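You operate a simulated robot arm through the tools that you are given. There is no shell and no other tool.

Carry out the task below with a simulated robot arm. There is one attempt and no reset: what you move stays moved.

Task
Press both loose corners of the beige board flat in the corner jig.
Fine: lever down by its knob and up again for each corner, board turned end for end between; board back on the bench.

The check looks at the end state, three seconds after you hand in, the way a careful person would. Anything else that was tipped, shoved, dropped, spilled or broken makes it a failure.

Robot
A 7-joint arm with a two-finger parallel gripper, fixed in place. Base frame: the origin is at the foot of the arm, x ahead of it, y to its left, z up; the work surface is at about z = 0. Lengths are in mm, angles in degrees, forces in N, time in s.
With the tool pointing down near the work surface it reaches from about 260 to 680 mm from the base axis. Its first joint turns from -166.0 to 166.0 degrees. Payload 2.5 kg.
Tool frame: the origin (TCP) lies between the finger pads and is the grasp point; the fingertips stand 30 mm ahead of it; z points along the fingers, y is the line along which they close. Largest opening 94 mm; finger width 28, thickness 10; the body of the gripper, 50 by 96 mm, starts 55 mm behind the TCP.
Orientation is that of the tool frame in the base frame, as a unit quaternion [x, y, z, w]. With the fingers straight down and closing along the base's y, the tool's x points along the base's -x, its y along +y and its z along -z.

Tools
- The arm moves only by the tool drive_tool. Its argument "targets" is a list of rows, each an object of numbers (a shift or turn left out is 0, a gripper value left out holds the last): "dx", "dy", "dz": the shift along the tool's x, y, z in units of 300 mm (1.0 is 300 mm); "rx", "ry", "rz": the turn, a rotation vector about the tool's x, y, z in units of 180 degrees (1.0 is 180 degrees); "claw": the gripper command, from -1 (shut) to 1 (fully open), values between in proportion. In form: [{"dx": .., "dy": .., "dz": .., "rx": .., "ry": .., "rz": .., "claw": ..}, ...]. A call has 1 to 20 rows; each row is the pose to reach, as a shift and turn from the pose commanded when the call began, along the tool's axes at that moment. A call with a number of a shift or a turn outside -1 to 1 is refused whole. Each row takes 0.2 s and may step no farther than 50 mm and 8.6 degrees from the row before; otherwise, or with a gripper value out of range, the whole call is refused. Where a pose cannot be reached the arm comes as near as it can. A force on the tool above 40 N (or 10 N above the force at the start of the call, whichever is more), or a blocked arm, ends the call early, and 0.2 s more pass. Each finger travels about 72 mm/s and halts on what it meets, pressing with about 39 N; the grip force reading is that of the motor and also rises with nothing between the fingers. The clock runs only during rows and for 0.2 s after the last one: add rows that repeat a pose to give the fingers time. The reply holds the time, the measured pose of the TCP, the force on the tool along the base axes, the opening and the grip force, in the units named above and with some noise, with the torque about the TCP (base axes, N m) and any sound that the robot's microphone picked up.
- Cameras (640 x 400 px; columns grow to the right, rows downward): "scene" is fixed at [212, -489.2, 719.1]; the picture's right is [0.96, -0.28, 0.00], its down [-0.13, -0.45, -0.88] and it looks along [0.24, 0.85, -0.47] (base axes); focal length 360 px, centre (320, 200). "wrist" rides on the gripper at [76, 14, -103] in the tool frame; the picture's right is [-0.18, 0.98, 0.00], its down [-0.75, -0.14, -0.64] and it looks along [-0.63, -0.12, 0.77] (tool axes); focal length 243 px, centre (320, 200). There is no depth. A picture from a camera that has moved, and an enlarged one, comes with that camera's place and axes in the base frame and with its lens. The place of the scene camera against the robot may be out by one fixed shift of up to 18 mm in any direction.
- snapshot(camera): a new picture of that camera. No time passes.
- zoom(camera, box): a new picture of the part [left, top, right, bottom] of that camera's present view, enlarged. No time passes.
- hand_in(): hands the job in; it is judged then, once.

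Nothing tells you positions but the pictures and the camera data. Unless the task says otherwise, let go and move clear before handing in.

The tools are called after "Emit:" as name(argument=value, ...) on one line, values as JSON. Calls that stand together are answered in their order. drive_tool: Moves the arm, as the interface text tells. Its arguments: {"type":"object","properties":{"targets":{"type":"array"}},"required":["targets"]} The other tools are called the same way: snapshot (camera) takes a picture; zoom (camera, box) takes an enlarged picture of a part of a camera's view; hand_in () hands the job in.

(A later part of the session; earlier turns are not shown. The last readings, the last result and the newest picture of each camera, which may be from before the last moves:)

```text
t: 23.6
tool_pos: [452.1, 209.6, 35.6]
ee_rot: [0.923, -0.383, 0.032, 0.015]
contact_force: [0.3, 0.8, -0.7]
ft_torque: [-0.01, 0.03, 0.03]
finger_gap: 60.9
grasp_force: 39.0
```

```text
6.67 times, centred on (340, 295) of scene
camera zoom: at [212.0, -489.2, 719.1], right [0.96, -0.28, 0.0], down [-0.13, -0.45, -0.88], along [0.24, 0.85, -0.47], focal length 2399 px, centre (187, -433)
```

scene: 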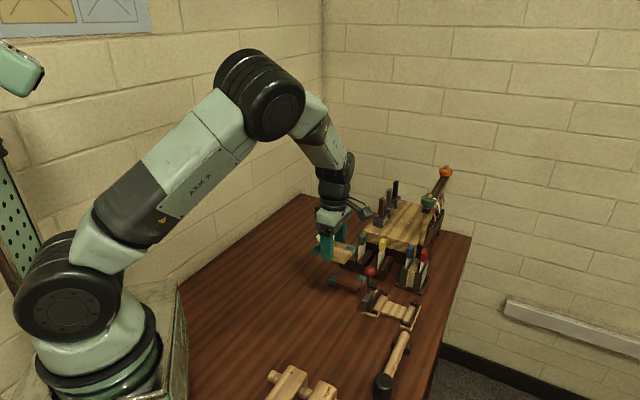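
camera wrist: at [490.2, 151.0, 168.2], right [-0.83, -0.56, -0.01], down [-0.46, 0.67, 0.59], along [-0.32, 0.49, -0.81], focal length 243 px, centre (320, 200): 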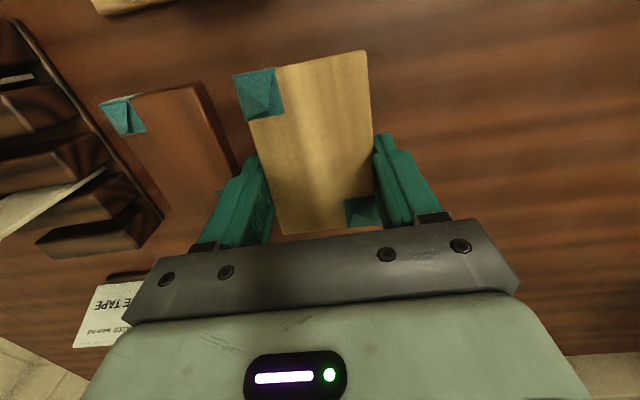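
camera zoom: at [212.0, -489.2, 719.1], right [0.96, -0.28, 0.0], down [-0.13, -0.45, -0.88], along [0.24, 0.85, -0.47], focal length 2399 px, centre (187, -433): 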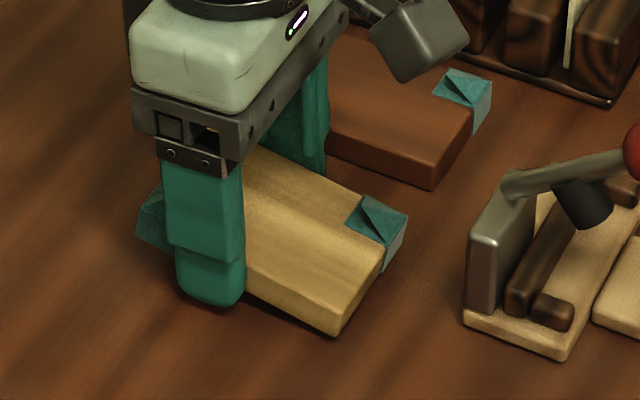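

The far edge is just above the bench with no contact force yet. I'll go down another 2 mm in small steps.

Emit:
drive_tool(targets=[{"dz": 0.003}, {"dz": 0.006}, {"dz": 0.006}])

Emit:
zoom(camera="scene", box=[310, 265, 370, 325])

```text
t: 24.4
tool_pos: [452.6, 210.1, 33.1]
ee_rot: [0.923, -0.383, 0.032, 0.015]
contact_force: [-0.1, 0.3, -0.7]
ft_torque: [-0.02, 0.0, -0.01]
finger_gap: 60.9
grasp_force: 38.5
```

```text
6.67 times, centred on (340, 295) of scene
camera zoom: at [212.0, -489.2, 719.1], right [0.96, -0.28, 0.0], down [-0.13, -0.45, -0.88], along [0.24, 0.85, -0.47], focal length 2399 px, centre (187, -433)
```

zoom: 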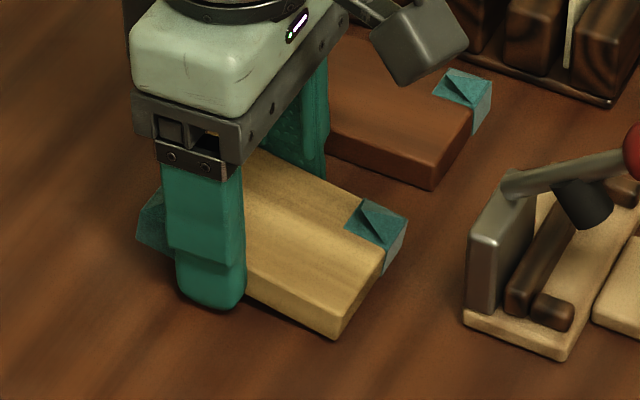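

Still no contact. I'll take one more small step, then release slowly.

Emit:
drive_tool(targets=[{"dz": 0.0025}, {"dz": 0.0025}])

```text
t: 25.0
tool_pos: [452.4, 210.2, 32.7]
ee_rot: [0.923, -0.383, 0.033, 0.015]
contact_force: [-1.2, -0.5, 4.7]
ft_torque: [-0.12, -0.26, -0.06]
finger_gap: 61.4
grasp_force: 38.7
```

The far edge is resting on the bench with 4.7 N at the tool. I'm opening the fingers.

Emit:
drive_tool(targets=[{"claw": 0.36}, {"claw": 0.45}, {"claw": 0.6}, {"claw": 0.745}, {"claw": 0.745}])

Emit:
snapshot(camera="wrist")

Emit:
zoom(camera="scene", box=[310, 265, 370, 325])

```text
t: 26.2
tool_pos: [452.2, 210.2, 31.8]
ee_rot: [0.923, -0.383, 0.032, 0.015]
contact_force: [0.2, 0.6, -0.6]
ft_torque: [-0.04, 0.0, 0.0]
finger_gap: 82.0
grasp_force: 0.0
```

```text
taken
camera wrist: at [490.8, 151.3, 139.5], right [-0.83, -0.56, -0.01], down [-0.46, 0.67, 0.59], along [-0.32, 0.49, -0.81], focal length 243 px, centre (320, 200)
```

wrist: 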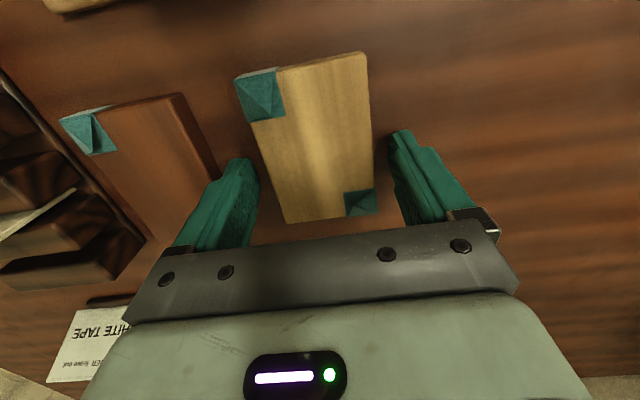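

```text
6.67 times, centred on (340, 295) of scene
camera zoom: at [212.0, -489.2, 719.1], right [0.96, -0.28, 0.0], down [-0.13, -0.45, -0.88], along [0.24, 0.85, -0.47], focal length 2399 px, centre (187, -433)
```

zoom: 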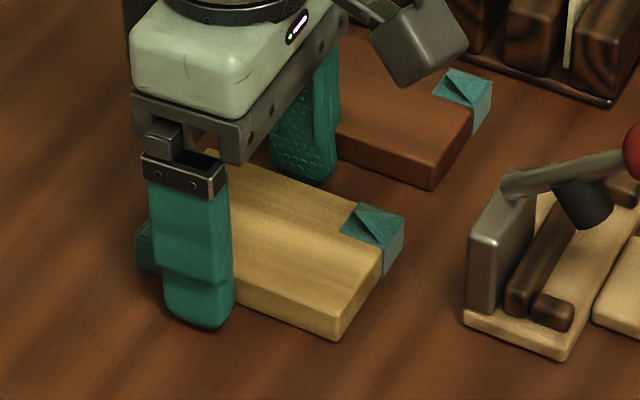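

The board lies flat on the bench, undamaged. Next I'll rise, straighten the wrist and look at the lever so I can bring it upright by its knob.

Emit:
drive_tool(targets=[{"dx": 0.003, "dz": -0.05}, {"dx": 0.012, "dz": -0.17}, {"dx": 0.021, "dz": -0.3}, {"dx": 0.03, "dz": -0.43, "ry": -0.011}, {"dx": 0.039, "dz": -0.5587, "ry": -0.0222}, {"dx": 0.154, "dy": -0.047, "dz": -0.551, "ry": -0.0222}, {"dx": 0.269, "dy": -0.094, "dz": -0.543, "ry": -0.0222}, {"dx": 0.383, "dy": -0.14, "dz": -0.535, "ry": -0.0222}, {"dx": 0.383, "dy": -0.14, "dz": -0.535, "ry": -0.0222}])

Emit:
snapshot(camera="wrist")

Emit:
zoom(camera="wrist", box=[230, 0, 430, 125])

Emit:
zoom(camera="scene", box=[350, 265, 425, 325])

```text
t: 28.2
tool_pos: [556.3, 165.6, 200.9]
ee_rot: [0.924, -0.383, -0.001, 0.002]
contact_force: [0.2, 0.6, 0.1]
ft_torque: [0.02, 0.0, 0.01]
finger_gap: 82.3
grasp_force: 0.1
```

```text
taken
camera wrist: at [599.7, 101.6, 302.0], right [-0.83, -0.56, 0.0], down [-0.43, 0.64, 0.64], along [-0.36, 0.53, -0.77], focal length 243 px, centre (320, 200)
```

wrist: 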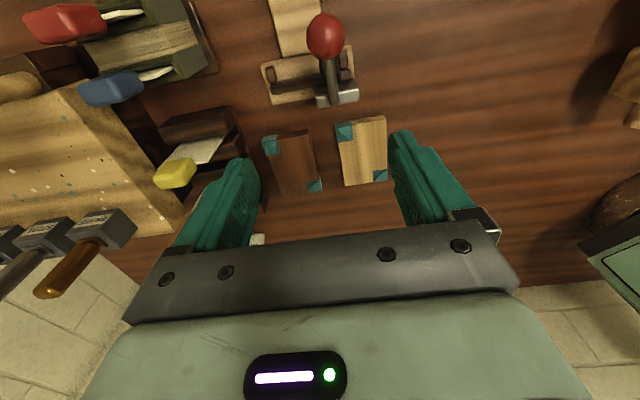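

```text
3.20 times, centred on (330, 62) of wrist
camera zoom: at [599.7, 101.6, 302.0], right [-0.83, -0.56, 0.0], down [-0.43, 0.64, 0.64], along [-0.36, 0.53, -0.77], focal length 776 px, centre (288, 640)
```

zoom: 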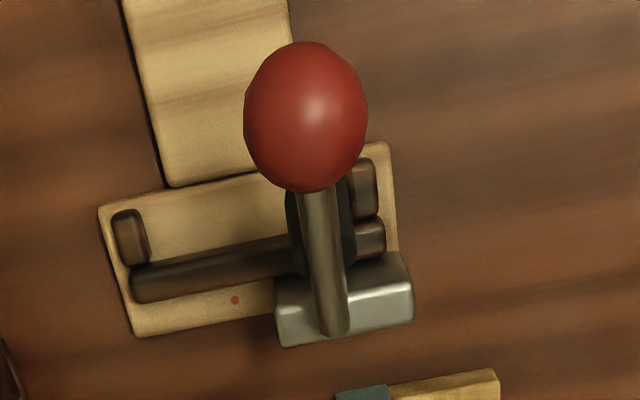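

```text
6.67 times, centred on (388, 295) of scene
camera zoom: at [212.0, -489.2, 719.1], right [0.96, -0.28, 0.0], down [-0.13, -0.45, -0.88], along [0.24, 0.85, -0.47], focal length 2399 px, centre (-130, -433)
```

zoom: 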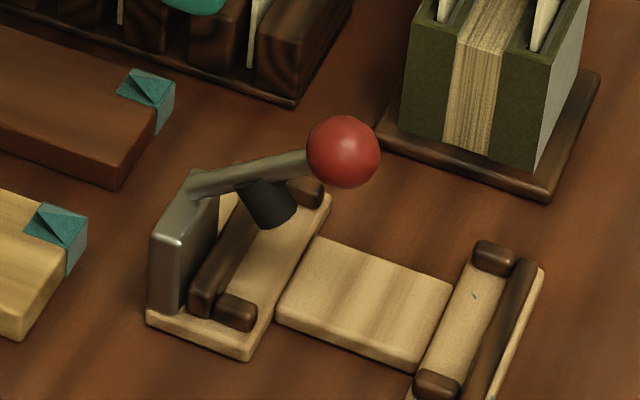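

The jig hasn't shifted. The lever lies in the plane v≈496, leaning about 50°, with the knob near u 331, z≈98 and pivot near u 270.5, z 47. I'll position the open fingers around the knob.

Emit:
drive_tool(targets=[{"dx": 0.09, "dy": 0.023, "claw": 0.2}, {"dx": 0.1827, "dy": 0.0463, "claw": 0.2}, {"dx": 0.1827, "dy": 0.0463, "dz": 0.12, "claw": 0.2}, {"dx": 0.1827, "dy": 0.0463, "dz": 0.2, "claw": 0.2}, {"dx": 0.1827, "dy": 0.0463, "dz": 0.2, "claw": 0.2}])

Emit:
snapshot(camera="wrist")

Emit:
zoom(camera="scene", box=[350, 235, 440, 325])

```text
t: 29.4
tool_pos: [585.8, 116.3, 142.2]
ee_rot: [0.924, -0.384, 0.0, 0.002]
contact_force: [-0.7, -0.4, 0.1]
ft_torque: [0.0, -0.01, 0.0]
finger_gap: 56.3
grasp_force: 0.1
```

```text
taken
camera wrist: at [628.9, 53.5, 243.5], right [-0.83, -0.56, 0.0], down [-0.43, 0.64, 0.64], along [-0.36, 0.53, -0.77], focal length 243 px, centre (320, 200)
```

wrist: 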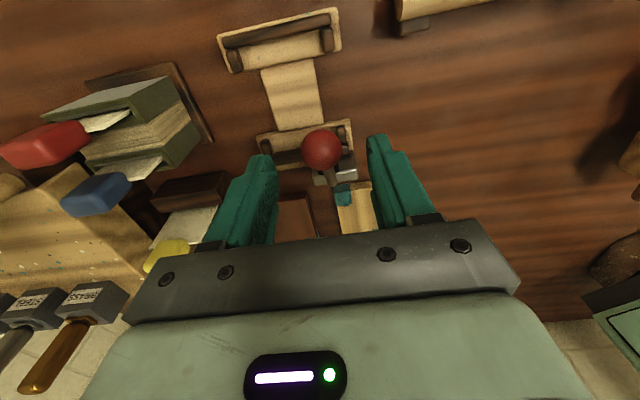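

```text
4.44 times, centred on (395, 280) of scene
camera zoom: at [212.0, -489.2, 719.1], right [0.96, -0.28, 0.0], down [-0.13, -0.45, -0.88], along [0.24, 0.85, -0.47], focal length 1600 px, centre (-13, -156)
```

zoom: 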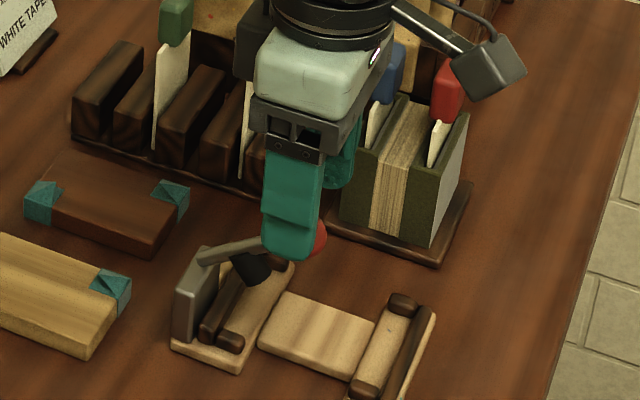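

The knob is centred between the fingers at about (u 330.6, v 496, z 100). I'm descending around it and closing.

Emit:
drive_tool(targets=[{"dz": 0.045, "claw": 0.2}, {"dz": 0.088, "claw": 0.2}, {"dz": 0.088, "claw": 0.2}, {"dz": 0.088, "claw": -0.3}, {"dz": 0.088, "claw": -1}, {"dz": 0.088, "claw": -1}, {"dz": 0.088, "claw": -1}])

Emit:
snapshot(camera="wrist")

Emit:
zoom(camera="scene", box=[350, 235, 440, 325])

```text
t: 31.0
tool_pos: [584.2, 116.0, 114.0]
ee_rot: [0.924, -0.384, -0.002, 0.003]
contact_force: [-14.6, -12.2, 3.8]
ft_torque: [-0.01, 0.41, 0.01]
finger_gap: 26.7
grasp_force: 45.6
```

```text
taken
camera wrist: at [628.2, 53.5, 215.9], right [-0.83, -0.56, 0.01], down [-0.43, 0.64, 0.64], along [-0.36, 0.53, -0.77], focal length 243 px, centre (320, 200)
```

wrist: 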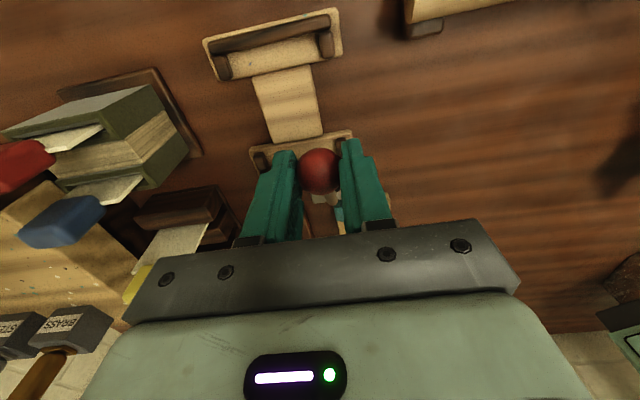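

```text
4.44 times, centred on (395, 280) of scene
camera zoom: at [212.0, -489.2, 719.1], right [0.96, -0.28, 0.0], down [-0.13, -0.45, -0.88], along [0.24, 0.85, -0.47], focal length 1600 px, centre (-13, -156)
```

zoom: 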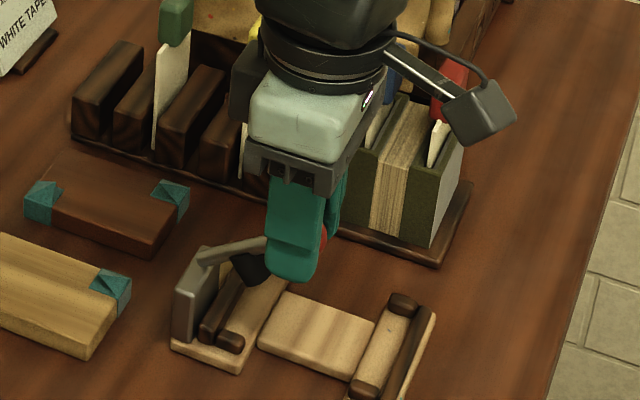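

The knob is held (26.7 mm) but there is a 19 N side load, meaning the lever plane is slightly on the −v side. I'll shift a little toward −v to relieve it.

Emit:
drive_tool(targets=[{"dy": 0.002}, {"dy": 0.003}, {"dy": 0.003}])

```text
t: 31.8
tool_pos: [584.8, 117.1, 113.5]
ee_rot: [0.924, -0.383, 0.0, 0.002]
contact_force: [-7.2, -10.7, -5.7]
ft_torque: [-0.4, -0.23, 0.01]
finger_gap: 26.8
grasp_force: 44.5
```

The side load dropped to about 13 N. I'll shift another 1.5 mm the same way.

Emit:
drive_tool(targets=[{"dy": 0.003}, {"dy": 0.005}, {"dy": 0.005}])

```text
t: 32.6
tool_pos: [583.9, 117.4, 115.6]
ee_rot: [0.924, -0.383, 0.002, -0.001]
contact_force: [15.1, 6.4, -14.9]
ft_torque: [-0.71, -0.98, -0.03]
finger_gap: 27.1
grasp_force: 44.8
```

Slightly overshot (now +15 N). I'll come back 0.8 mm and read again.

Emit:
drive_tool(targets=[{"dy": -0.0025}, {"dy": -0.0025}, {"dy": -0.0025}])

```text
t: 33.4
tool_pos: [584.7, 117.9, 114.5]
ee_rot: [0.923, -0.384, 0.0, 0.001]
contact_force: [6.6, 10.0, 0.4]
ft_torque: [0.15, -0.01, 0.0]
finger_gap: 27.1
grasp_force: 44.8
```

The load is acceptable now. I'll raise the lever along its arc in small steps, starting with the first 12°.

Emit:
drive_tool(targets=[{"dx": -0.0105, "dz": -0.011}, {"dx": -0.0213, "dz": -0.0217}, {"dx": -0.032, "dz": -0.031}, {"dx": -0.043, "dz": -0.039}, {"dx": -0.043, "dz": -0.039}])

```text
t: 34.6
tool_pos: [577.2, 124.7, 127.3]
ee_rot: [0.923, -0.384, 0.002, 0.0]
contact_force: [28.2, 1.9, -1.9]
ft_torque: [-0.74, -1.3, -0.01]
finger_gap: 26.8
grasp_force: 45.1
```

The lever follows; the load is mostly grip torsion as the knob turns between the pads. I'll briefly ease the fingers and re-grip to reset that twist, then see whether the lever holds by itself.

Emit:
drive_tool(targets=[{"dy": -0.002, "claw": -0.3}, {"dy": -0.002, "claw": -0.3}, {"dy": -0.002, "claw": -0.42}, {"dy": -0.002, "claw": -0.45}, {"dy": -0.002, "claw": -0.45}])

Emit:
zoom(camera="scene", box=[350, 235, 440, 325])

Emit:
zoom(camera="wrist", box=[220, 100, 420, 240])

```text
t: 35.8
tool_pos: [576.1, 125.1, 126.8]
ee_rot: [0.924, -0.383, 0.0, 0.001]
contact_force: [1.9, 3.5, -0.6]
ft_torque: [0.06, 0.01, 0.03]
finger_gap: 28.2
grasp_force: 1.4
```

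```text
4.44 times, centred on (395, 280) of scene
camera zoom: at [212.0, -489.2, 719.1], right [0.96, -0.28, 0.0], down [-0.13, -0.45, -0.88], along [0.24, 0.85, -0.47], focal length 1600 px, centre (-13, -156)
```

zoom: 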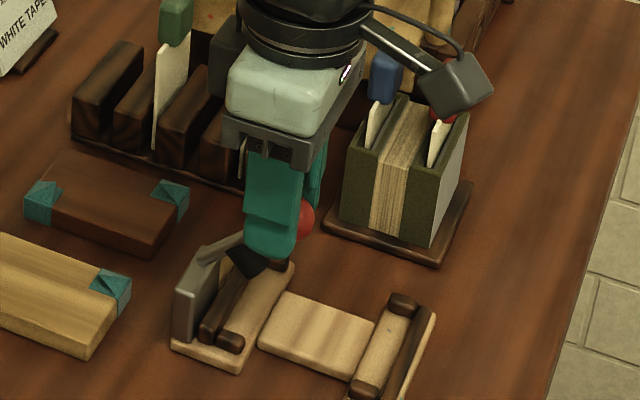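

```text
2.86 times, centred on (320, 170) of wrist
camera zoom: at [618.4, 62.3, 228.3], right [-0.83, -0.56, 0.0], down [-0.43, 0.63, 0.64], along [-0.36, 0.53, -0.77], focal length 693 px, centre (320, 286)
```

zoom: 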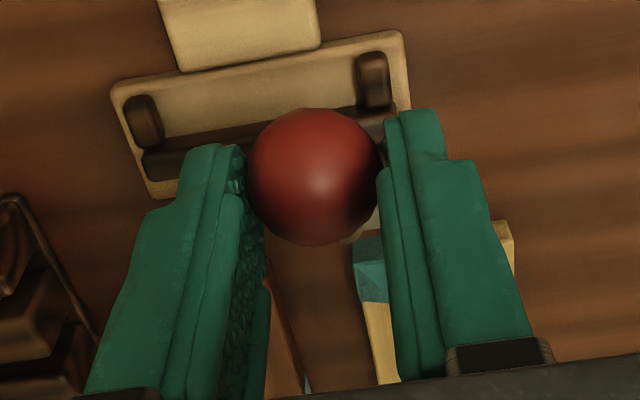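

The lever holds its angle by itself, which makes re-gripping safe. I'll close a little more, aiming for a light but firm hold.

Emit:
drive_tool(targets=[{"claw": -0.5}, {"claw": -0.5}, {"claw": -0.5}])

```text
t: 36.6
tool_pos: [575.0, 126.4, 127.6]
ee_rot: [0.923, -0.384, 0.0, 0.002]
contact_force: [5.6, 6.4, -1.2]
ft_torque: [0.08, -0.12, 0.03]
finger_gap: 27.1
grasp_force: 45.0
```

The grip is firm with small side load. I'm continuing the arc up to about 18° from vertical.

Emit:
drive_tool(targets=[{"dx": -0.0115, "dz": -0.008}, {"dx": -0.0233, "dz": -0.0153}, {"dx": -0.0355, "dz": -0.022}, {"dx": -0.0483, "dz": -0.028}, {"dx": -0.061, "dz": -0.033}, {"dx": -0.0743, "dz": -0.038}, {"dx": -0.0743, "dz": -0.038, "claw": -0.3}, {"dx": -0.0743, "dz": -0.038, "claw": -0.3}])

Emit:
zoom(camera="wrist", box=[220, 100, 420, 240])

Emit:
zoom(camera="scene", box=[350, 235, 440, 325])

```text
t: 38.4
tool_pos: [558.7, 142.2, 135.5]
ee_rot: [0.924, -0.383, -0.001, 0.001]
contact_force: [0.3, 0.6, 0.0]
ft_torque: [0.04, -0.02, 0.01]
finger_gap: 33.1
grasp_force: 0.1
```

```text
2.86 times, centred on (320, 170) of wrist
camera zoom: at [601.8, 79.0, 238.4], right [-0.83, -0.56, 0.0], down [-0.43, 0.63, 0.64], along [-0.36, 0.53, -0.77], focal length 693 px, centre (320, 286)
```

zoom: 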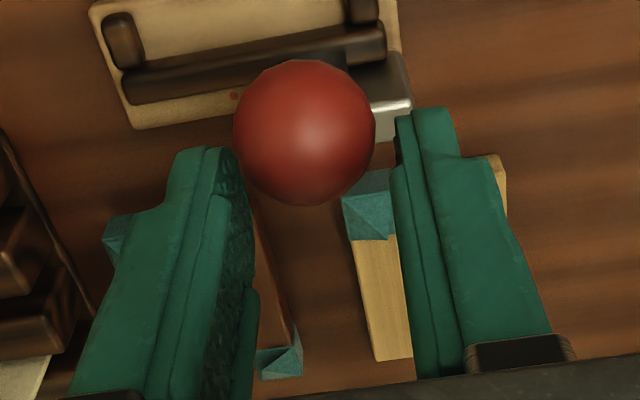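

```text
4.44 times, centred on (395, 280) of scene
camera zoom: at [212.0, -489.2, 719.1], right [0.96, -0.28, 0.0], down [-0.13, -0.45, -0.88], along [0.24, 0.85, -0.47], focal length 1600 px, centre (-13, -156)
```

zoom: 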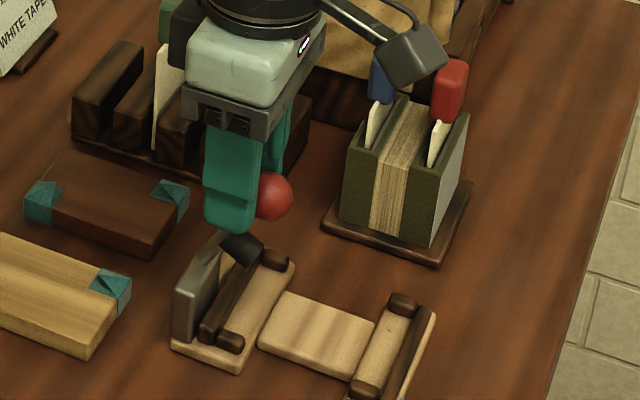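

The knob slipped in the grip: it is now near u 308, z 117.5, about 28° from vertical, and stays there. I'll re-centre on it and this time rotate the wrist along with the lever so the knob needn't spin in the pads.

Emit:
drive_tool(targets=[{"dx": 0.025, "dz": 0.007, "claw": -0.3}, {"dx": 0.049, "dz": 0.013, "claw": -0.3}, {"dx": 0.049, "dz": 0.013, "claw": -0.3}])

Emit:
zoom(camera="wrist", box=[220, 100, 420, 240])

```text
t: 39.2
tool_pos: [568.4, 131.8, 132.5]
ee_rot: [0.923, -0.384, 0.0, 0.002]
contact_force: [0.7, 0.1, 0.1]
ft_torque: [0.01, -0.01, 0.01]
finger_gap: 32.9
grasp_force: 0.1
```

```text
2.86 times, centred on (320, 170) of wrist
camera zoom: at [612.4, 68.2, 234.5], right [-0.83, -0.56, 0.0], down [-0.43, 0.64, 0.64], along [-0.36, 0.53, -0.77], focal length 693 px, centre (320, 286)
```

zoom: 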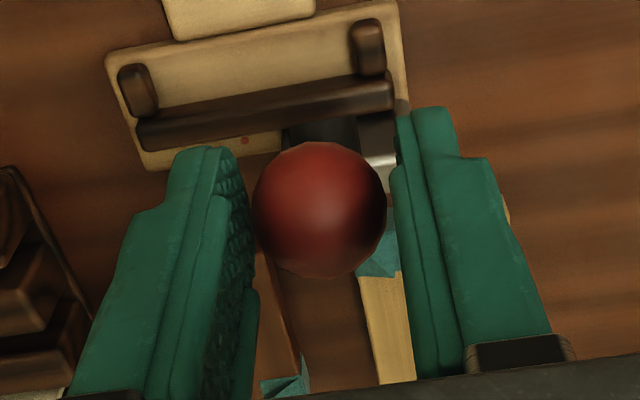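

Centred on the knob now. I'm closing and swinging it up with the wrist following the rotation.

Emit:
drive_tool(targets=[{"claw": -0.6}, {"claw": -0.6}, {"dx": -0.0105, "dz": -0.0045, "ry": 0.0117}, {"dx": -0.021, "dz": -0.0087, "ry": 0.0233}, {"dx": -0.0413, "dz": -0.0153, "ry": 0.0456}, {"dx": -0.0623, "dz": -0.0203, "ry": 0.0678}, {"dx": -0.0837, "dz": -0.024, "ry": 0.09}, {"dx": -0.0837, "dz": -0.024, "ry": 0.09}])

Emit:
zoom(camera="wrist", box=[220, 100, 420, 240])

Emit:
zoom(camera="scene", box=[350, 235, 440, 325])

```text
t: 41.0
tool_pos: [552.8, 150.0, 139.1]
ee_rot: [0.914, -0.38, 0.13, 0.056]
contact_force: [12.1, -2.7, -14.2]
ft_torque: [-0.76, -0.87, 0.02]
finger_gap: 27.1
grasp_force: 44.9
```

```text
2.86 times, centred on (320, 170) of wrist
camera zoom: at [573.2, 108.1, 259.5], right [-0.82, -0.57, -0.05], down [-0.54, 0.74, 0.4], along [-0.19, 0.36, -0.91], focal length 693 px, centre (320, 286)
```

zoom: 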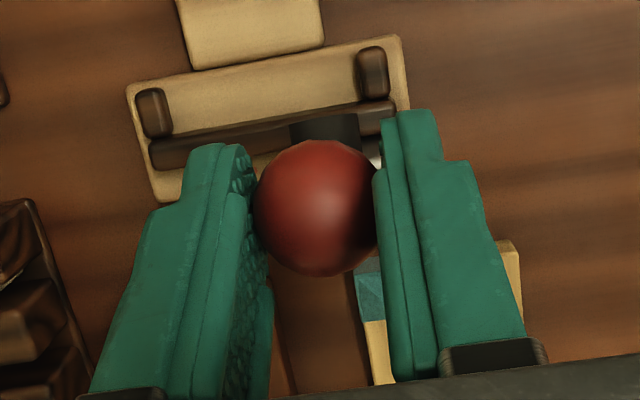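

```text
4.44 times, centred on (395, 280) of scene
camera zoom: at [212.0, -489.2, 719.1], right [0.96, -0.28, 0.0], down [-0.13, -0.45, -0.88], along [0.24, 0.85, -0.47], focal length 1600 px, centre (-13, -156)
```

zoom: 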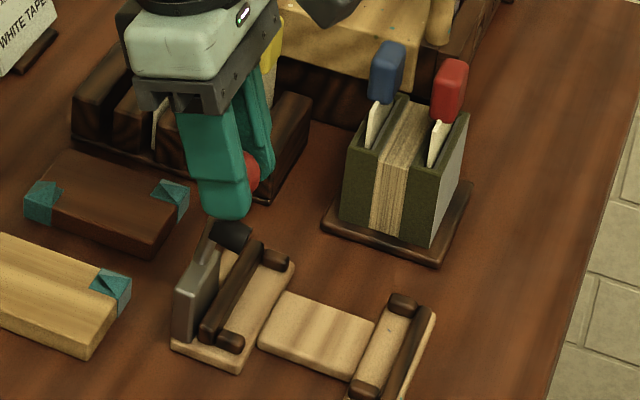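

No slip this time. I'm continuing the last 12° to vertical.

Emit:
drive_tool(targets=[{"dx": -0.0102, "dz": -0.0033, "ry": 0.0111}, {"dx": -0.0203, "dz": -0.0066, "ry": 0.0222}, {"dx": -0.0306, "dz": -0.0096, "ry": 0.0333}, {"dx": -0.0408, "dz": -0.0125, "ry": 0.0444}, {"dx": -0.0569, "dz": -0.0158, "ry": 0.0611}, {"dx": -0.0569, "dz": -0.0158, "ry": 0.0611}])

Emit:
zoom(camera="scene", box=[350, 235, 440, 325])

Emit:
zoom(camera="wrist", box=[220, 60, 420, 240])

```text
t: 42.4
tool_pos: [540.1, 162.3, 142.0]
ee_rot: [0.897, -0.372, 0.218, 0.092]
contact_force: [6.3, -8.6, 12.4]
ft_torque: [-0.73, -0.63, 0.03]
finger_gap: 27.1
grasp_force: 45.1
```

```text
4.44 times, centred on (395, 280) of scene
camera zoom: at [212.0, -489.2, 719.1], right [0.96, -0.28, 0.0], down [-0.13, -0.45, -0.88], along [0.24, 0.85, -0.47], focal length 1600 px, centre (-13, -156)
```

zoom: 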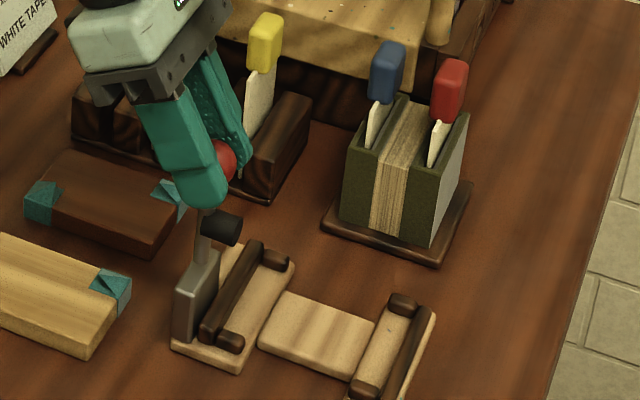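

```text
2.22 times, centred on (320, 150) of wrist
camera zoom: at [544.1, 137.2, 266.8], right [-0.81, -0.58, -0.08], down [-0.58, 0.78, 0.22], along [-0.06, 0.23, -0.97], focal length 539 px, centre (320, 311)
```

zoom: 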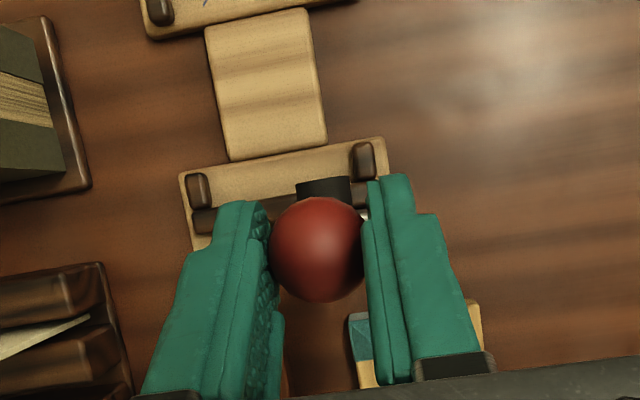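

The lever is upright again and the follow-the-rotation grip works well. I'm releasing, backing off along the fingers, and levelling the wrist.

Emit:
drive_tool(targets=[{"claw": -0.1}, {"claw": 0.0}, {"claw": 0.0}, {"dz": -0.1, "claw": 0.0}, {"dz": -0.25, "claw": 0.1}, {"dz": -0.25, "ry": -0.045, "claw": 0.3}, {"dz": -0.25, "ry": -0.09, "claw": 0.5}, {"dz": -0.25, "ry": -0.13, "claw": 0.745}, {"dz": -0.25, "ry": -0.151, "claw": 0.745}, {"dz": -0.25, "ry": -0.151, "claw": 0.745}])

Emit:
snapshot(camera="wrist")

Emit:
zoom(camera="scene", box=[300, 250, 430, 335])

```text
t: 44.6
tool_pos: [516.1, 187.2, 206.9]
ee_rot: [0.924, -0.384, -0.001, 0.002]
contact_force: [-1.3, 0.3, -0.2]
ft_torque: [-0.02, 0.04, -0.01]
finger_gap: 82.0
grasp_force: 0.0
```

```text
taken
camera wrist: at [558.8, 123.1, 308.9], right [-0.83, -0.56, 0.0], down [-0.43, 0.63, 0.64], along [-0.36, 0.53, -0.77], focal length 243 px, centre (320, 200)
```

wrist: 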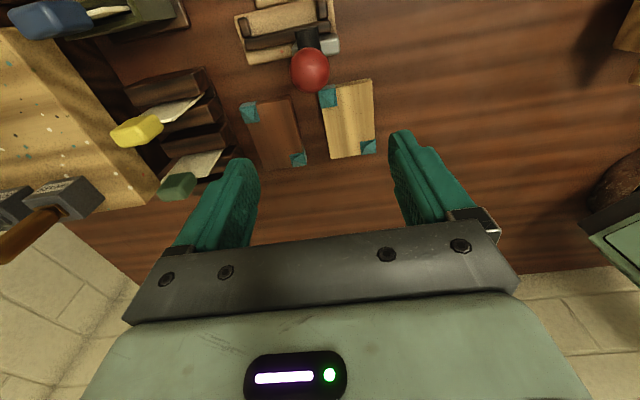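

```text
4.71 times, centred on (365, 292) of scene
camera zoom: at [212.0, -489.2, 719.1], right [0.96, -0.28, 0.0], down [-0.13, -0.45, -0.88], along [0.24, 0.85, -0.47], focal length 1694 px, centre (108, -235)
```

zoom: 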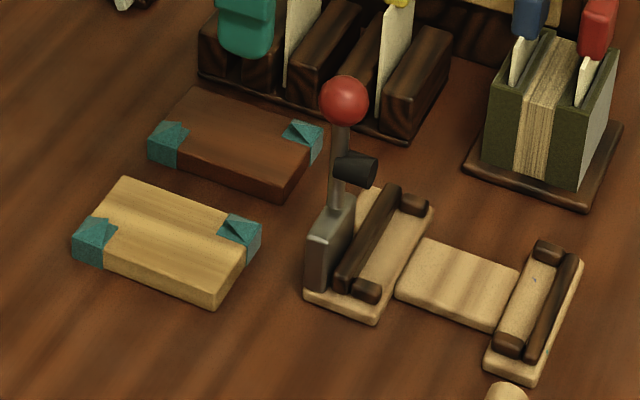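

The lever is back to its original upright position. Now I'll locate the beige board precisely again.

Emit:
zoom(camera="wrist", box=[280, 50, 400, 175])

```text
3.20 times, centred on (340, 112) of wrist
camera zoom: at [558.8, 123.1, 308.9], right [-0.83, -0.56, 0.0], down [-0.43, 0.63, 0.64], along [-0.36, 0.53, -0.77], focal length 776 px, centre (256, 480)
```

zoom: 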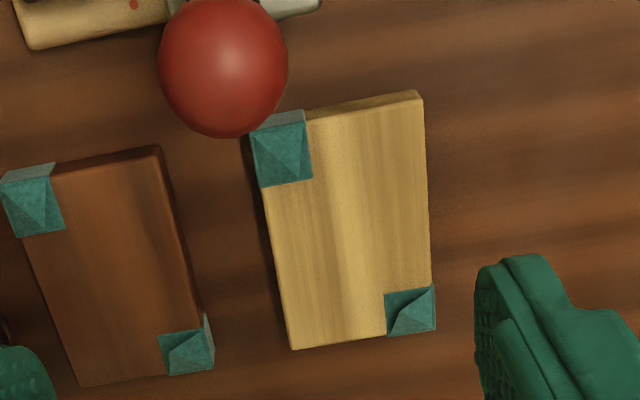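

The board is at centre u≈180, v≈468. I'm moving over it and down to the grasp height.

Emit:
drive_tool(targets=[{"dx": -0.087, "dy": 0.047, "claw": 0.745}, {"dx": -0.1737, "dy": 0.0933, "claw": 0.745}, {"dx": -0.1737, "dy": 0.0933, "dz": 0.15}, {"dx": -0.1737, "dy": 0.0933, "dz": 0.3}, {"dx": -0.1737, "dy": 0.0933, "dz": 0.43}, {"dx": -0.1737, "dy": 0.0933, "dz": 0.53}, {"dx": -0.1737, "dy": 0.0933, "dz": 0.577}, {"dx": -0.1737, "dy": 0.0933, "dz": 0.577}])

Emit:
snapshot(camera="wrist")

```text
t: 46.4
tool_pos: [459.2, 202.5, 33.3]
ee_rot: [0.924, -0.383, 0.001, 0.002]
contact_force: [0.1, -0.2, -0.5]
ft_torque: [-0.04, 0.0, 0.03]
finger_gap: 81.9
grasp_force: 0.1
```

```text
taken
camera wrist: at [502.2, 139.7, 135.2], right [-0.83, -0.56, 0.0], down [-0.43, 0.64, 0.64], along [-0.36, 0.53, -0.77], focal length 243 px, centre (320, 200)
```

wrist: 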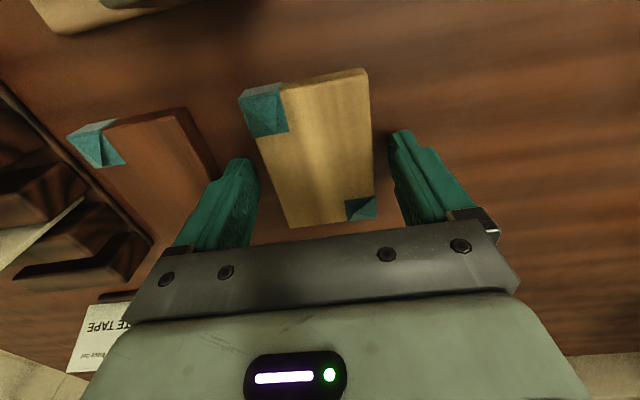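

Well centred. I'm closing and lifting.

Emit:
drive_tool(targets=[{"claw": 0.4}, {"claw": -1}, {"claw": -1}, {"claw": -1}, {"dz": -0.03}, {"dz": -0.12}, {"dz": -0.25}, {"dz": -0.38}, {"dz": -0.5}, {"dz": -0.577}, {"dz": -0.577}])

Emit:
snapshot(camera="wrist")

```text
t: 48.8
tool_pos: [456.6, 205.1, 206.6]
ee_rot: [0.924, -0.383, 0.0, 0.002]
contact_force: [0.0, 1.3, -1.2]
ft_torque: [0.02, 0.01, 0.05]
finger_gap: 60.8
grasp_force: 39.1
```

```text
taken
camera wrist: at [500.7, 140.9, 309.0], right [-0.83, -0.56, 0.0], down [-0.43, 0.64, 0.64], along [-0.36, 0.53, -0.77], focal length 243 px, centre (320, 200)
```

wrist: 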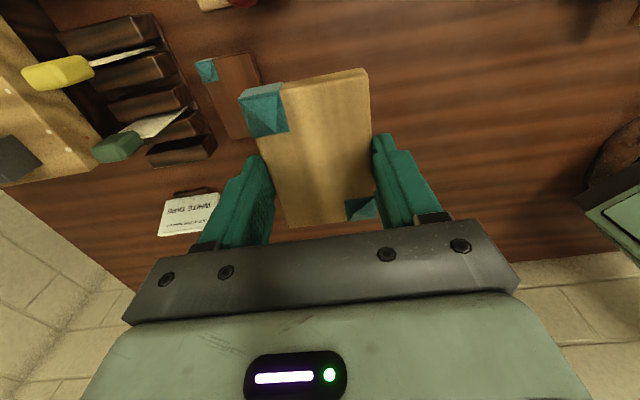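

The board is gripped flat. I'm carrying it over the jig but about 16 mm farther along +u, so its end stays clear of the presser while lowering.

Emit:
drive_tool(targets=[{"dx": 0.1, "dy": -0.029}, {"dx": 0.22, "dy": -0.063}, {"dx": 0.34, "dy": -0.098}, {"dx": 0.46, "dy": -0.133}, {"dx": 0.55, "dy": -0.16}, {"dx": 0.592, "dy": -0.171}, {"dx": 0.592, "dy": -0.171}])

Emit:
snapshot(camera="wrist")

Emit:
zoom(camera="wrist", box=[240, 0, 380, 88])

```text
t: 50.4
tool_pos: [618.9, 113.8, 205.7]
ee_rot: [0.924, -0.384, 0.0, 0.001]
contact_force: [-0.2, 1.1, -0.8]
ft_torque: [-0.01, -0.01, -0.01]
finger_gap: 60.8
grasp_force: 38.9
```

```text
taken
camera wrist: at [662.8, 50.8, 308.9], right [-0.83, -0.56, 0.0], down [-0.43, 0.64, 0.64], along [-0.36, 0.53, -0.77], focal length 243 px, centre (320, 200)
```

wrist: 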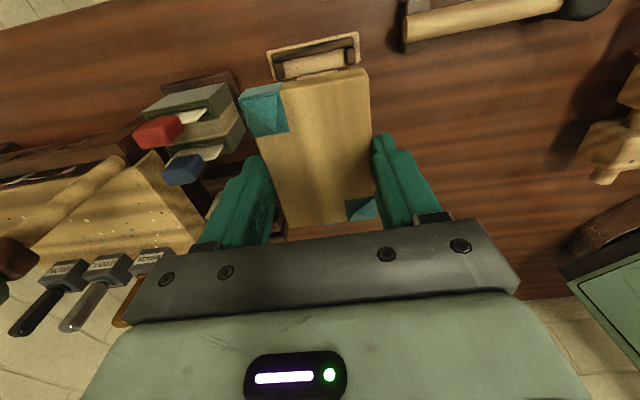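

```text
4.55 times, centred on (310, 44) of wrist
camera zoom: at [662.8, 50.8, 308.9], right [-0.83, -0.56, 0.0], down [-0.43, 0.64, 0.64], along [-0.36, 0.53, -0.77], focal length 1103 px, centre (366, 909)
```

zoom: 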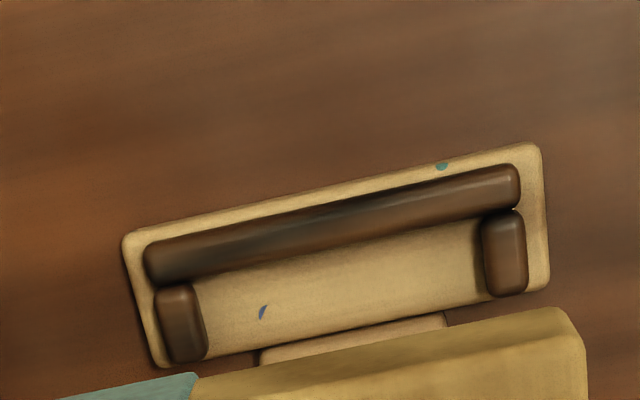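

Position confirmed against the blue mark. I'm lowering straight down, clear of the presser, to about 40 mm above the bench.

Emit:
drive_tool(targets=[{"dz": 0.1}, {"dz": 0.2}, {"dz": 0.3}, {"dz": 0.38}, {"dz": 0.436}, {"dz": 0.436}])

Emit:
zoom(camera="scene", box=[345, 240, 455, 330])

Emit:
snapshot(camera="wrist")

```text
t: 51.8
tool_pos: [620.2, 114.5, 75.6]
ee_rot: [0.924, -0.383, 0.0, 0.002]
contact_force: [-0.7, 0.6, -0.3]
ft_torque: [0.02, 0.01, 0.02]
finger_gap: 60.9
grasp_force: 39.1
```

```text
4.44 times, centred on (400, 285) of scene
camera zoom: at [212.0, -489.2, 719.1], right [0.96, -0.28, 0.0], down [-0.13, -0.45, -0.88], along [0.24, 0.85, -0.47], focal length 1600 px, centre (-36, -178)
```

zoom: 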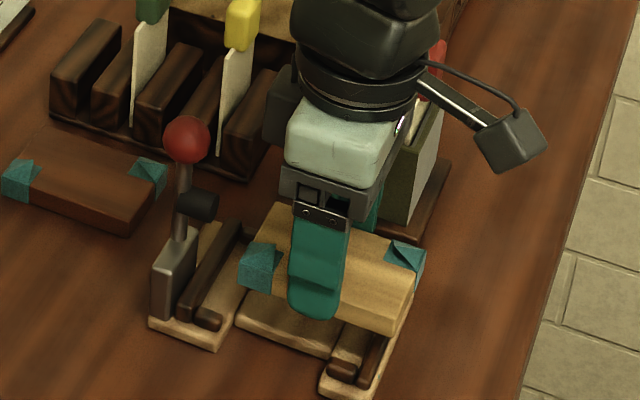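

```text
taken
camera wrist: at [664.3, 50.9, 178.1], right [-0.83, -0.56, 0.0], down [-0.43, 0.64, 0.64], along [-0.36, 0.53, -0.77], focal length 243 px, centre (320, 200)
```

wrist: 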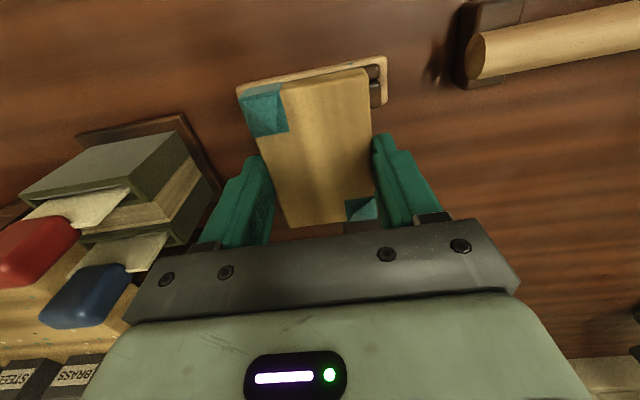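

Still upright and clear. I'm lowering 11 mm more, then sliding back −18 mm in u beneath the raised presser to line up with the pocket.

Emit:
drive_tool(targets=[{"dz": 0.02}, {"dz": 0.037}, {"dx": -0.02, "dz": 0.037}, {"dx": -0.04, "dz": 0.037}, {"dx": -0.0613, "dz": 0.037}, {"dx": -0.0613, "dz": 0.037}])

Emit:
zoom(camera="scene", box=[355, 260, 425, 325])

Emit:
zoom(camera="wrist", box=[220, 40, 400, 240])

```text
t: 53.2
tool_pos: [606.5, 126.9, 64.7]
ee_rot: [0.923, -0.384, 0.0, 0.002]
contact_force: [-0.1, -0.7, -1.9]
ft_torque: [0.03, 0.0, 0.0]
finger_gap: 61.0
grasp_force: 39.2
```

```text
6.15 times, centred on (390, 292) of scene
camera zoom: at [212.0, -489.2, 719.1], right [0.96, -0.28, 0.0], down [-0.13, -0.45, -0.88], along [0.24, 0.85, -0.47], focal length 2215 px, centre (-111, -369)
```

zoom: 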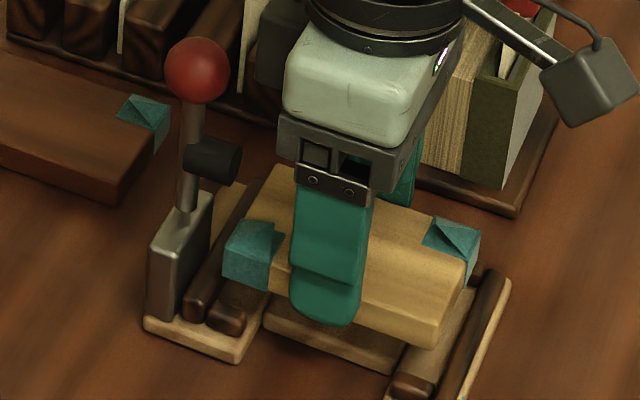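

```text
2.00 times, centred on (310, 140) of wrist
camera zoom: at [649.9, 62.7, 167.1], right [-0.83, -0.56, 0.0], down [-0.43, 0.64, 0.64], along [-0.36, 0.53, -0.77], focal length 485 px, centre (340, 320)
```

zoom: 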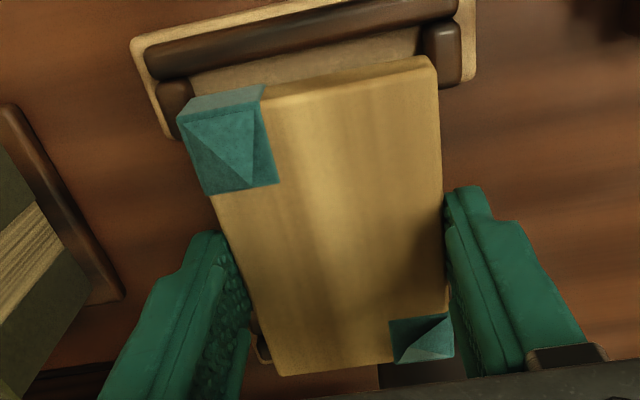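

The board is lined up with the lever upright above it. I'm lowering it into the pocket slowly with a 1 mm −u correction.

Emit:
drive_tool(targets=[{"dx": -0.004, "dy": -0.001, "dz": 0.02}, {"dx": -0.004, "dy": -0.001, "dz": 0.04}, {"dx": -0.004, "dy": -0.001, "dz": 0.055}, {"dx": -0.004, "dy": -0.001, "dz": 0.065}, {"dx": -0.004, "dy": -0.001, "dz": 0.065}])

Emit:
zoom(camera="scene", box=[355, 260, 425, 325])

Emit:
zoom(camera="wrist", box=[220, 40, 400, 240])

```text
t: 54.4
tool_pos: [606.0, 127.8, 45.1]
ee_rot: [0.924, -0.383, 0.0, 0.001]
contact_force: [0.5, 0.9, -0.8]
ft_torque: [0.0, 0.01, -0.01]
finger_gap: 61.0
grasp_force: 39.2
```

```text
6.15 times, centred on (390, 292) of scene
camera zoom: at [212.0, -489.2, 719.1], right [0.96, -0.28, 0.0], down [-0.13, -0.45, -0.88], along [0.24, 0.85, -0.47], focal length 2215 px, centre (-111, -369)
```

zoom: 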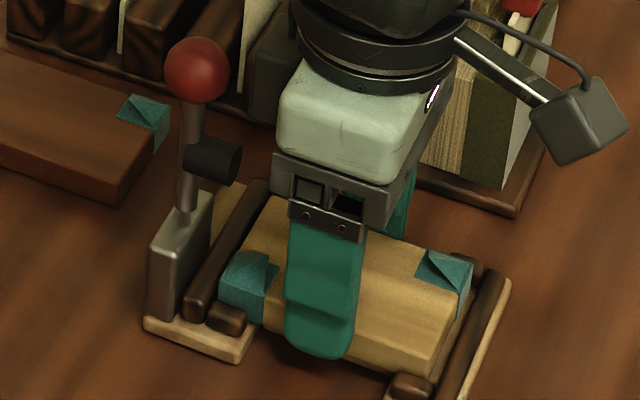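

```text
2.00 times, centred on (310, 140) of wrist
camera zoom: at [649.5, 64.0, 147.3], right [-0.83, -0.56, 0.0], down [-0.43, 0.64, 0.64], along [-0.36, 0.53, -0.77], focal length 485 px, centre (340, 320)
```

zoom: 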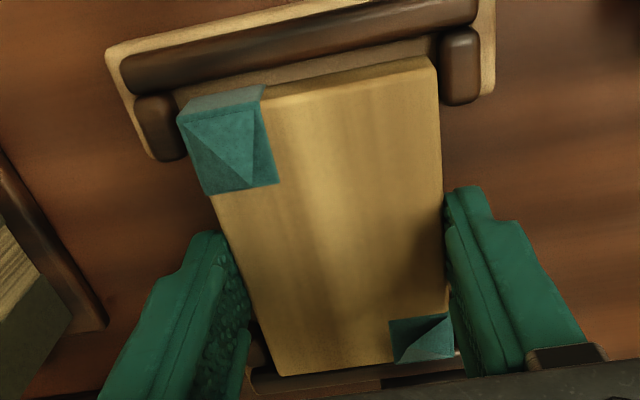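

The board is between the stops with no contact force, a couple of millimetres above the plates. I'll take small steps to touch down.

Emit:
drive_tool(targets=[{"dz": 0.003}, {"dz": 0.006}, {"dz": 0.006}])

```text
t: 55.2
tool_pos: [606.0, 128.1, 43.7]
ee_rot: [0.924, -0.383, 0.001, 0.002]
contact_force: [0.6, -0.5, -0.9]
ft_torque: [0.02, -0.01, -0.02]
finger_gap: 61.0
grasp_force: 39.0
```

Emit:
drive_tool(targets=[{"dz": 0.002}, {"dz": 0.004}, {"dz": 0.004}])

```text
t: 56.0
tool_pos: [606.4, 127.2, 43.1]
ee_rot: [0.923, -0.384, 0.001, 0.0]
contact_force: [-2.5, -1.5, 5.7]
ft_torque: [0.16, 0.01, 0.07]
finger_gap: 60.8
grasp_force: 39.5
```

The board is seated (5.7 N contact). I'm releasing it and rising straight up.

Emit:
drive_tool(targets=[{"claw": 0.4}, {"claw": 0.6}, {"claw": 0.7}, {"claw": 0.7}, {"dz": -0.1}, {"dz": -0.22}, {"dz": -0.36}, {"dz": -0.5}, {"dz": -0.54}, {"dz": -0.54}])

Emit:
snapshot(camera="wrist")

Emit:
zoom(camera="scene", box=[355, 260, 425, 325])

```text
t: 58.2
tool_pos: [605.9, 128.2, 204.8]
ee_rot: [0.924, -0.383, 0.0, 0.003]
contact_force: [-0.5, -0.5, 0.0]
ft_torque: [0.02, 0.02, -0.04]
finger_gap: 79.9
grasp_force: 0.0
```

```text
taken
camera wrist: at [649.7, 64.2, 306.9], right [-0.83, -0.56, 0.0], down [-0.43, 0.64, 0.64], along [-0.36, 0.53, -0.77], focal length 243 px, centre (320, 200)
```

wrist: 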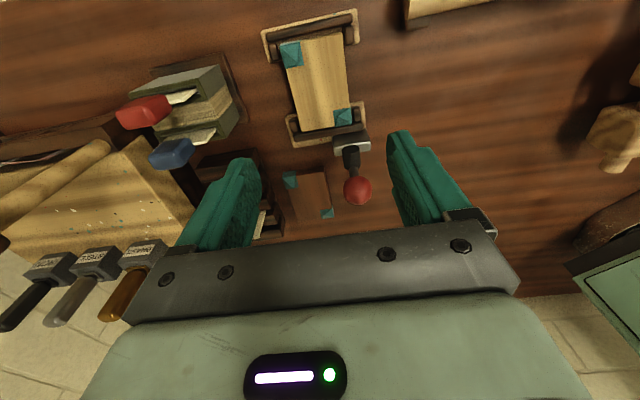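

```text
6.15 times, centred on (390, 292) of scene
camera zoom: at [212.0, -489.2, 719.1], right [0.96, -0.28, 0.0], down [-0.13, -0.45, -0.88], along [0.24, 0.85, -0.47], focal length 2215 px, centre (-111, -369)
```

zoom: 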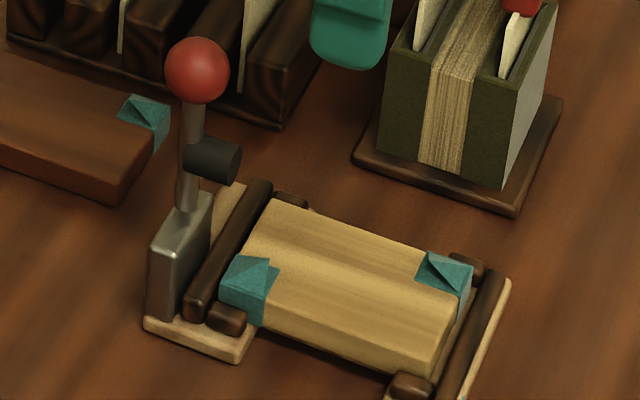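

The board sits squarely in the pocket with its loose corner under the presser. Next I'll approach the upright knob with the wrist tilted 27°, ready to swing it down.

Emit:
drive_tool(targets=[{"dx": -0.08, "dy": 0.018, "ry": 0.025, "claw": 0.3}, {"dx": -0.17, "dy": 0.037, "ry": 0.055, "claw": 0.1}, {"dx": -0.26, "dy": 0.057, "ry": 0.09, "claw": -0.1}, {"dx": -0.33, "dy": 0.072, "dz": 0.002, "ry": 0.12, "claw": -0.1}, {"dx": -0.352, "dy": 0.0773, "dz": 0.004, "ry": 0.15, "claw": -0.1}, {"dx": -0.352, "dy": 0.0773, "dz": 0.004, "ry": 0.15, "claw": -0.1}])

Emit:
snapshot(camera="wrist")

Emit:
zoom(camera="wrist", box=[220, 0, 420, 160])

```text
t: 59.6
tool_pos: [515.1, 185.3, 203.0]
ee_rot: [0.898, -0.373, 0.215, 0.091]
contact_force: [-0.7, -0.7, 0.2]
ft_torque: [-0.02, 0.02, 0.02]
finger_gap: 42.1
grasp_force: 0.0
```

```text
taken
camera wrist: at [519.8, 161.2, 328.6], right [-0.81, -0.58, -0.08], down [-0.58, 0.78, 0.23], along [-0.07, 0.23, -0.97], focal length 243 px, centre (320, 200)
```

wrist: 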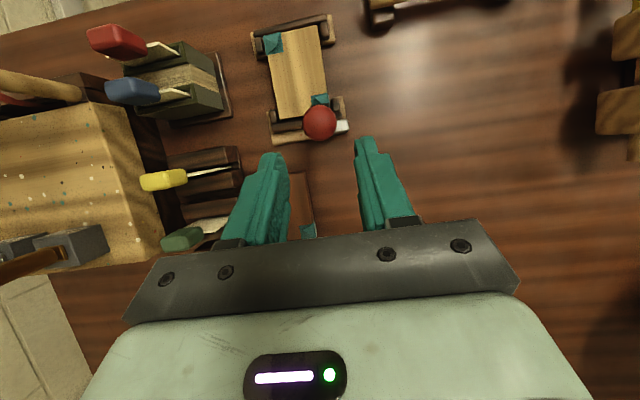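

```text
2.50 times, centred on (320, 80) of wrist
camera zoom: at [519.8, 161.2, 328.6], right [-0.81, -0.58, -0.08], down [-0.58, 0.78, 0.23], along [-0.07, 0.23, -0.97], focal length 606 px, centre (320, 500)
```

zoom: 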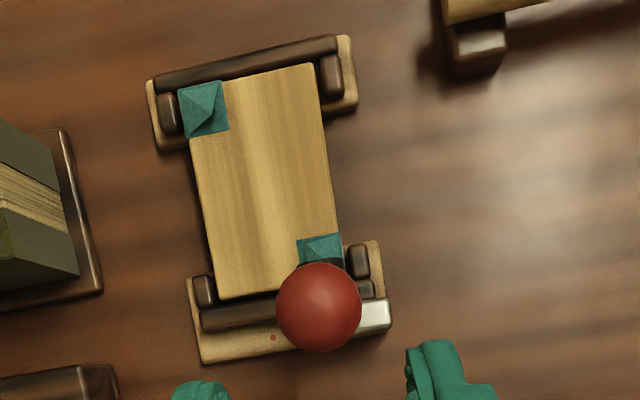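

Aligned: the knob lies on the tool axis 84.5 mm ahead, within 0.4 mm sideways. I'm approaching along the fingers and closing.

Emit:
drive_tool(targets=[{"dz": 0.1, "claw": -0.1}, {"dz": 0.19, "dy": -0.001, "claw": -0.1}, {"dz": 0.2283, "dy": -0.001, "claw": -0.1}, {"dz": 0.2283, "dy": -0.001, "claw": -0.3}, {"dz": 0.2283, "dy": -0.001, "claw": -0.6}, {"dz": 0.2283, "dy": -0.001, "claw": -0.6}])

Emit:
zoom(camera="wrist", box=[220, 60, 420, 240])

```text
t: 61.0
tool_pos: [537.1, 164.6, 143.6]
ee_rot: [0.898, -0.372, 0.216, 0.09]
contact_force: [13.5, 4.7, -10.5]
ft_torque: [-0.04, -0.28, 0.08]
finger_gap: 26.6
grasp_force: 45.4
```

```text
2.22 times, centred on (320, 150) of wrist
camera zoom: at [541.3, 139.7, 267.4], right [-0.81, -0.58, -0.08], down [-0.58, 0.78, 0.23], along [-0.07, 0.23, -0.97], focal length 539 px, centre (320, 311)
```

zoom: 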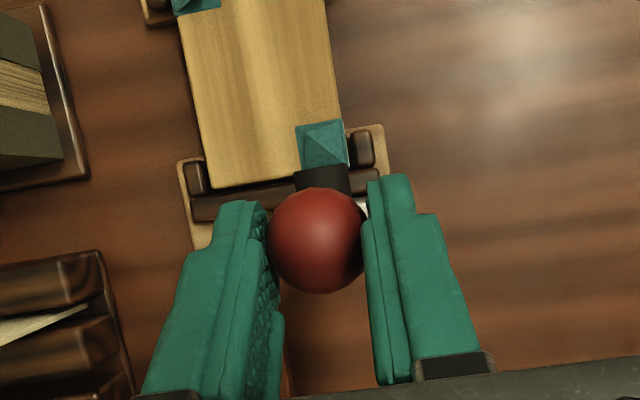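

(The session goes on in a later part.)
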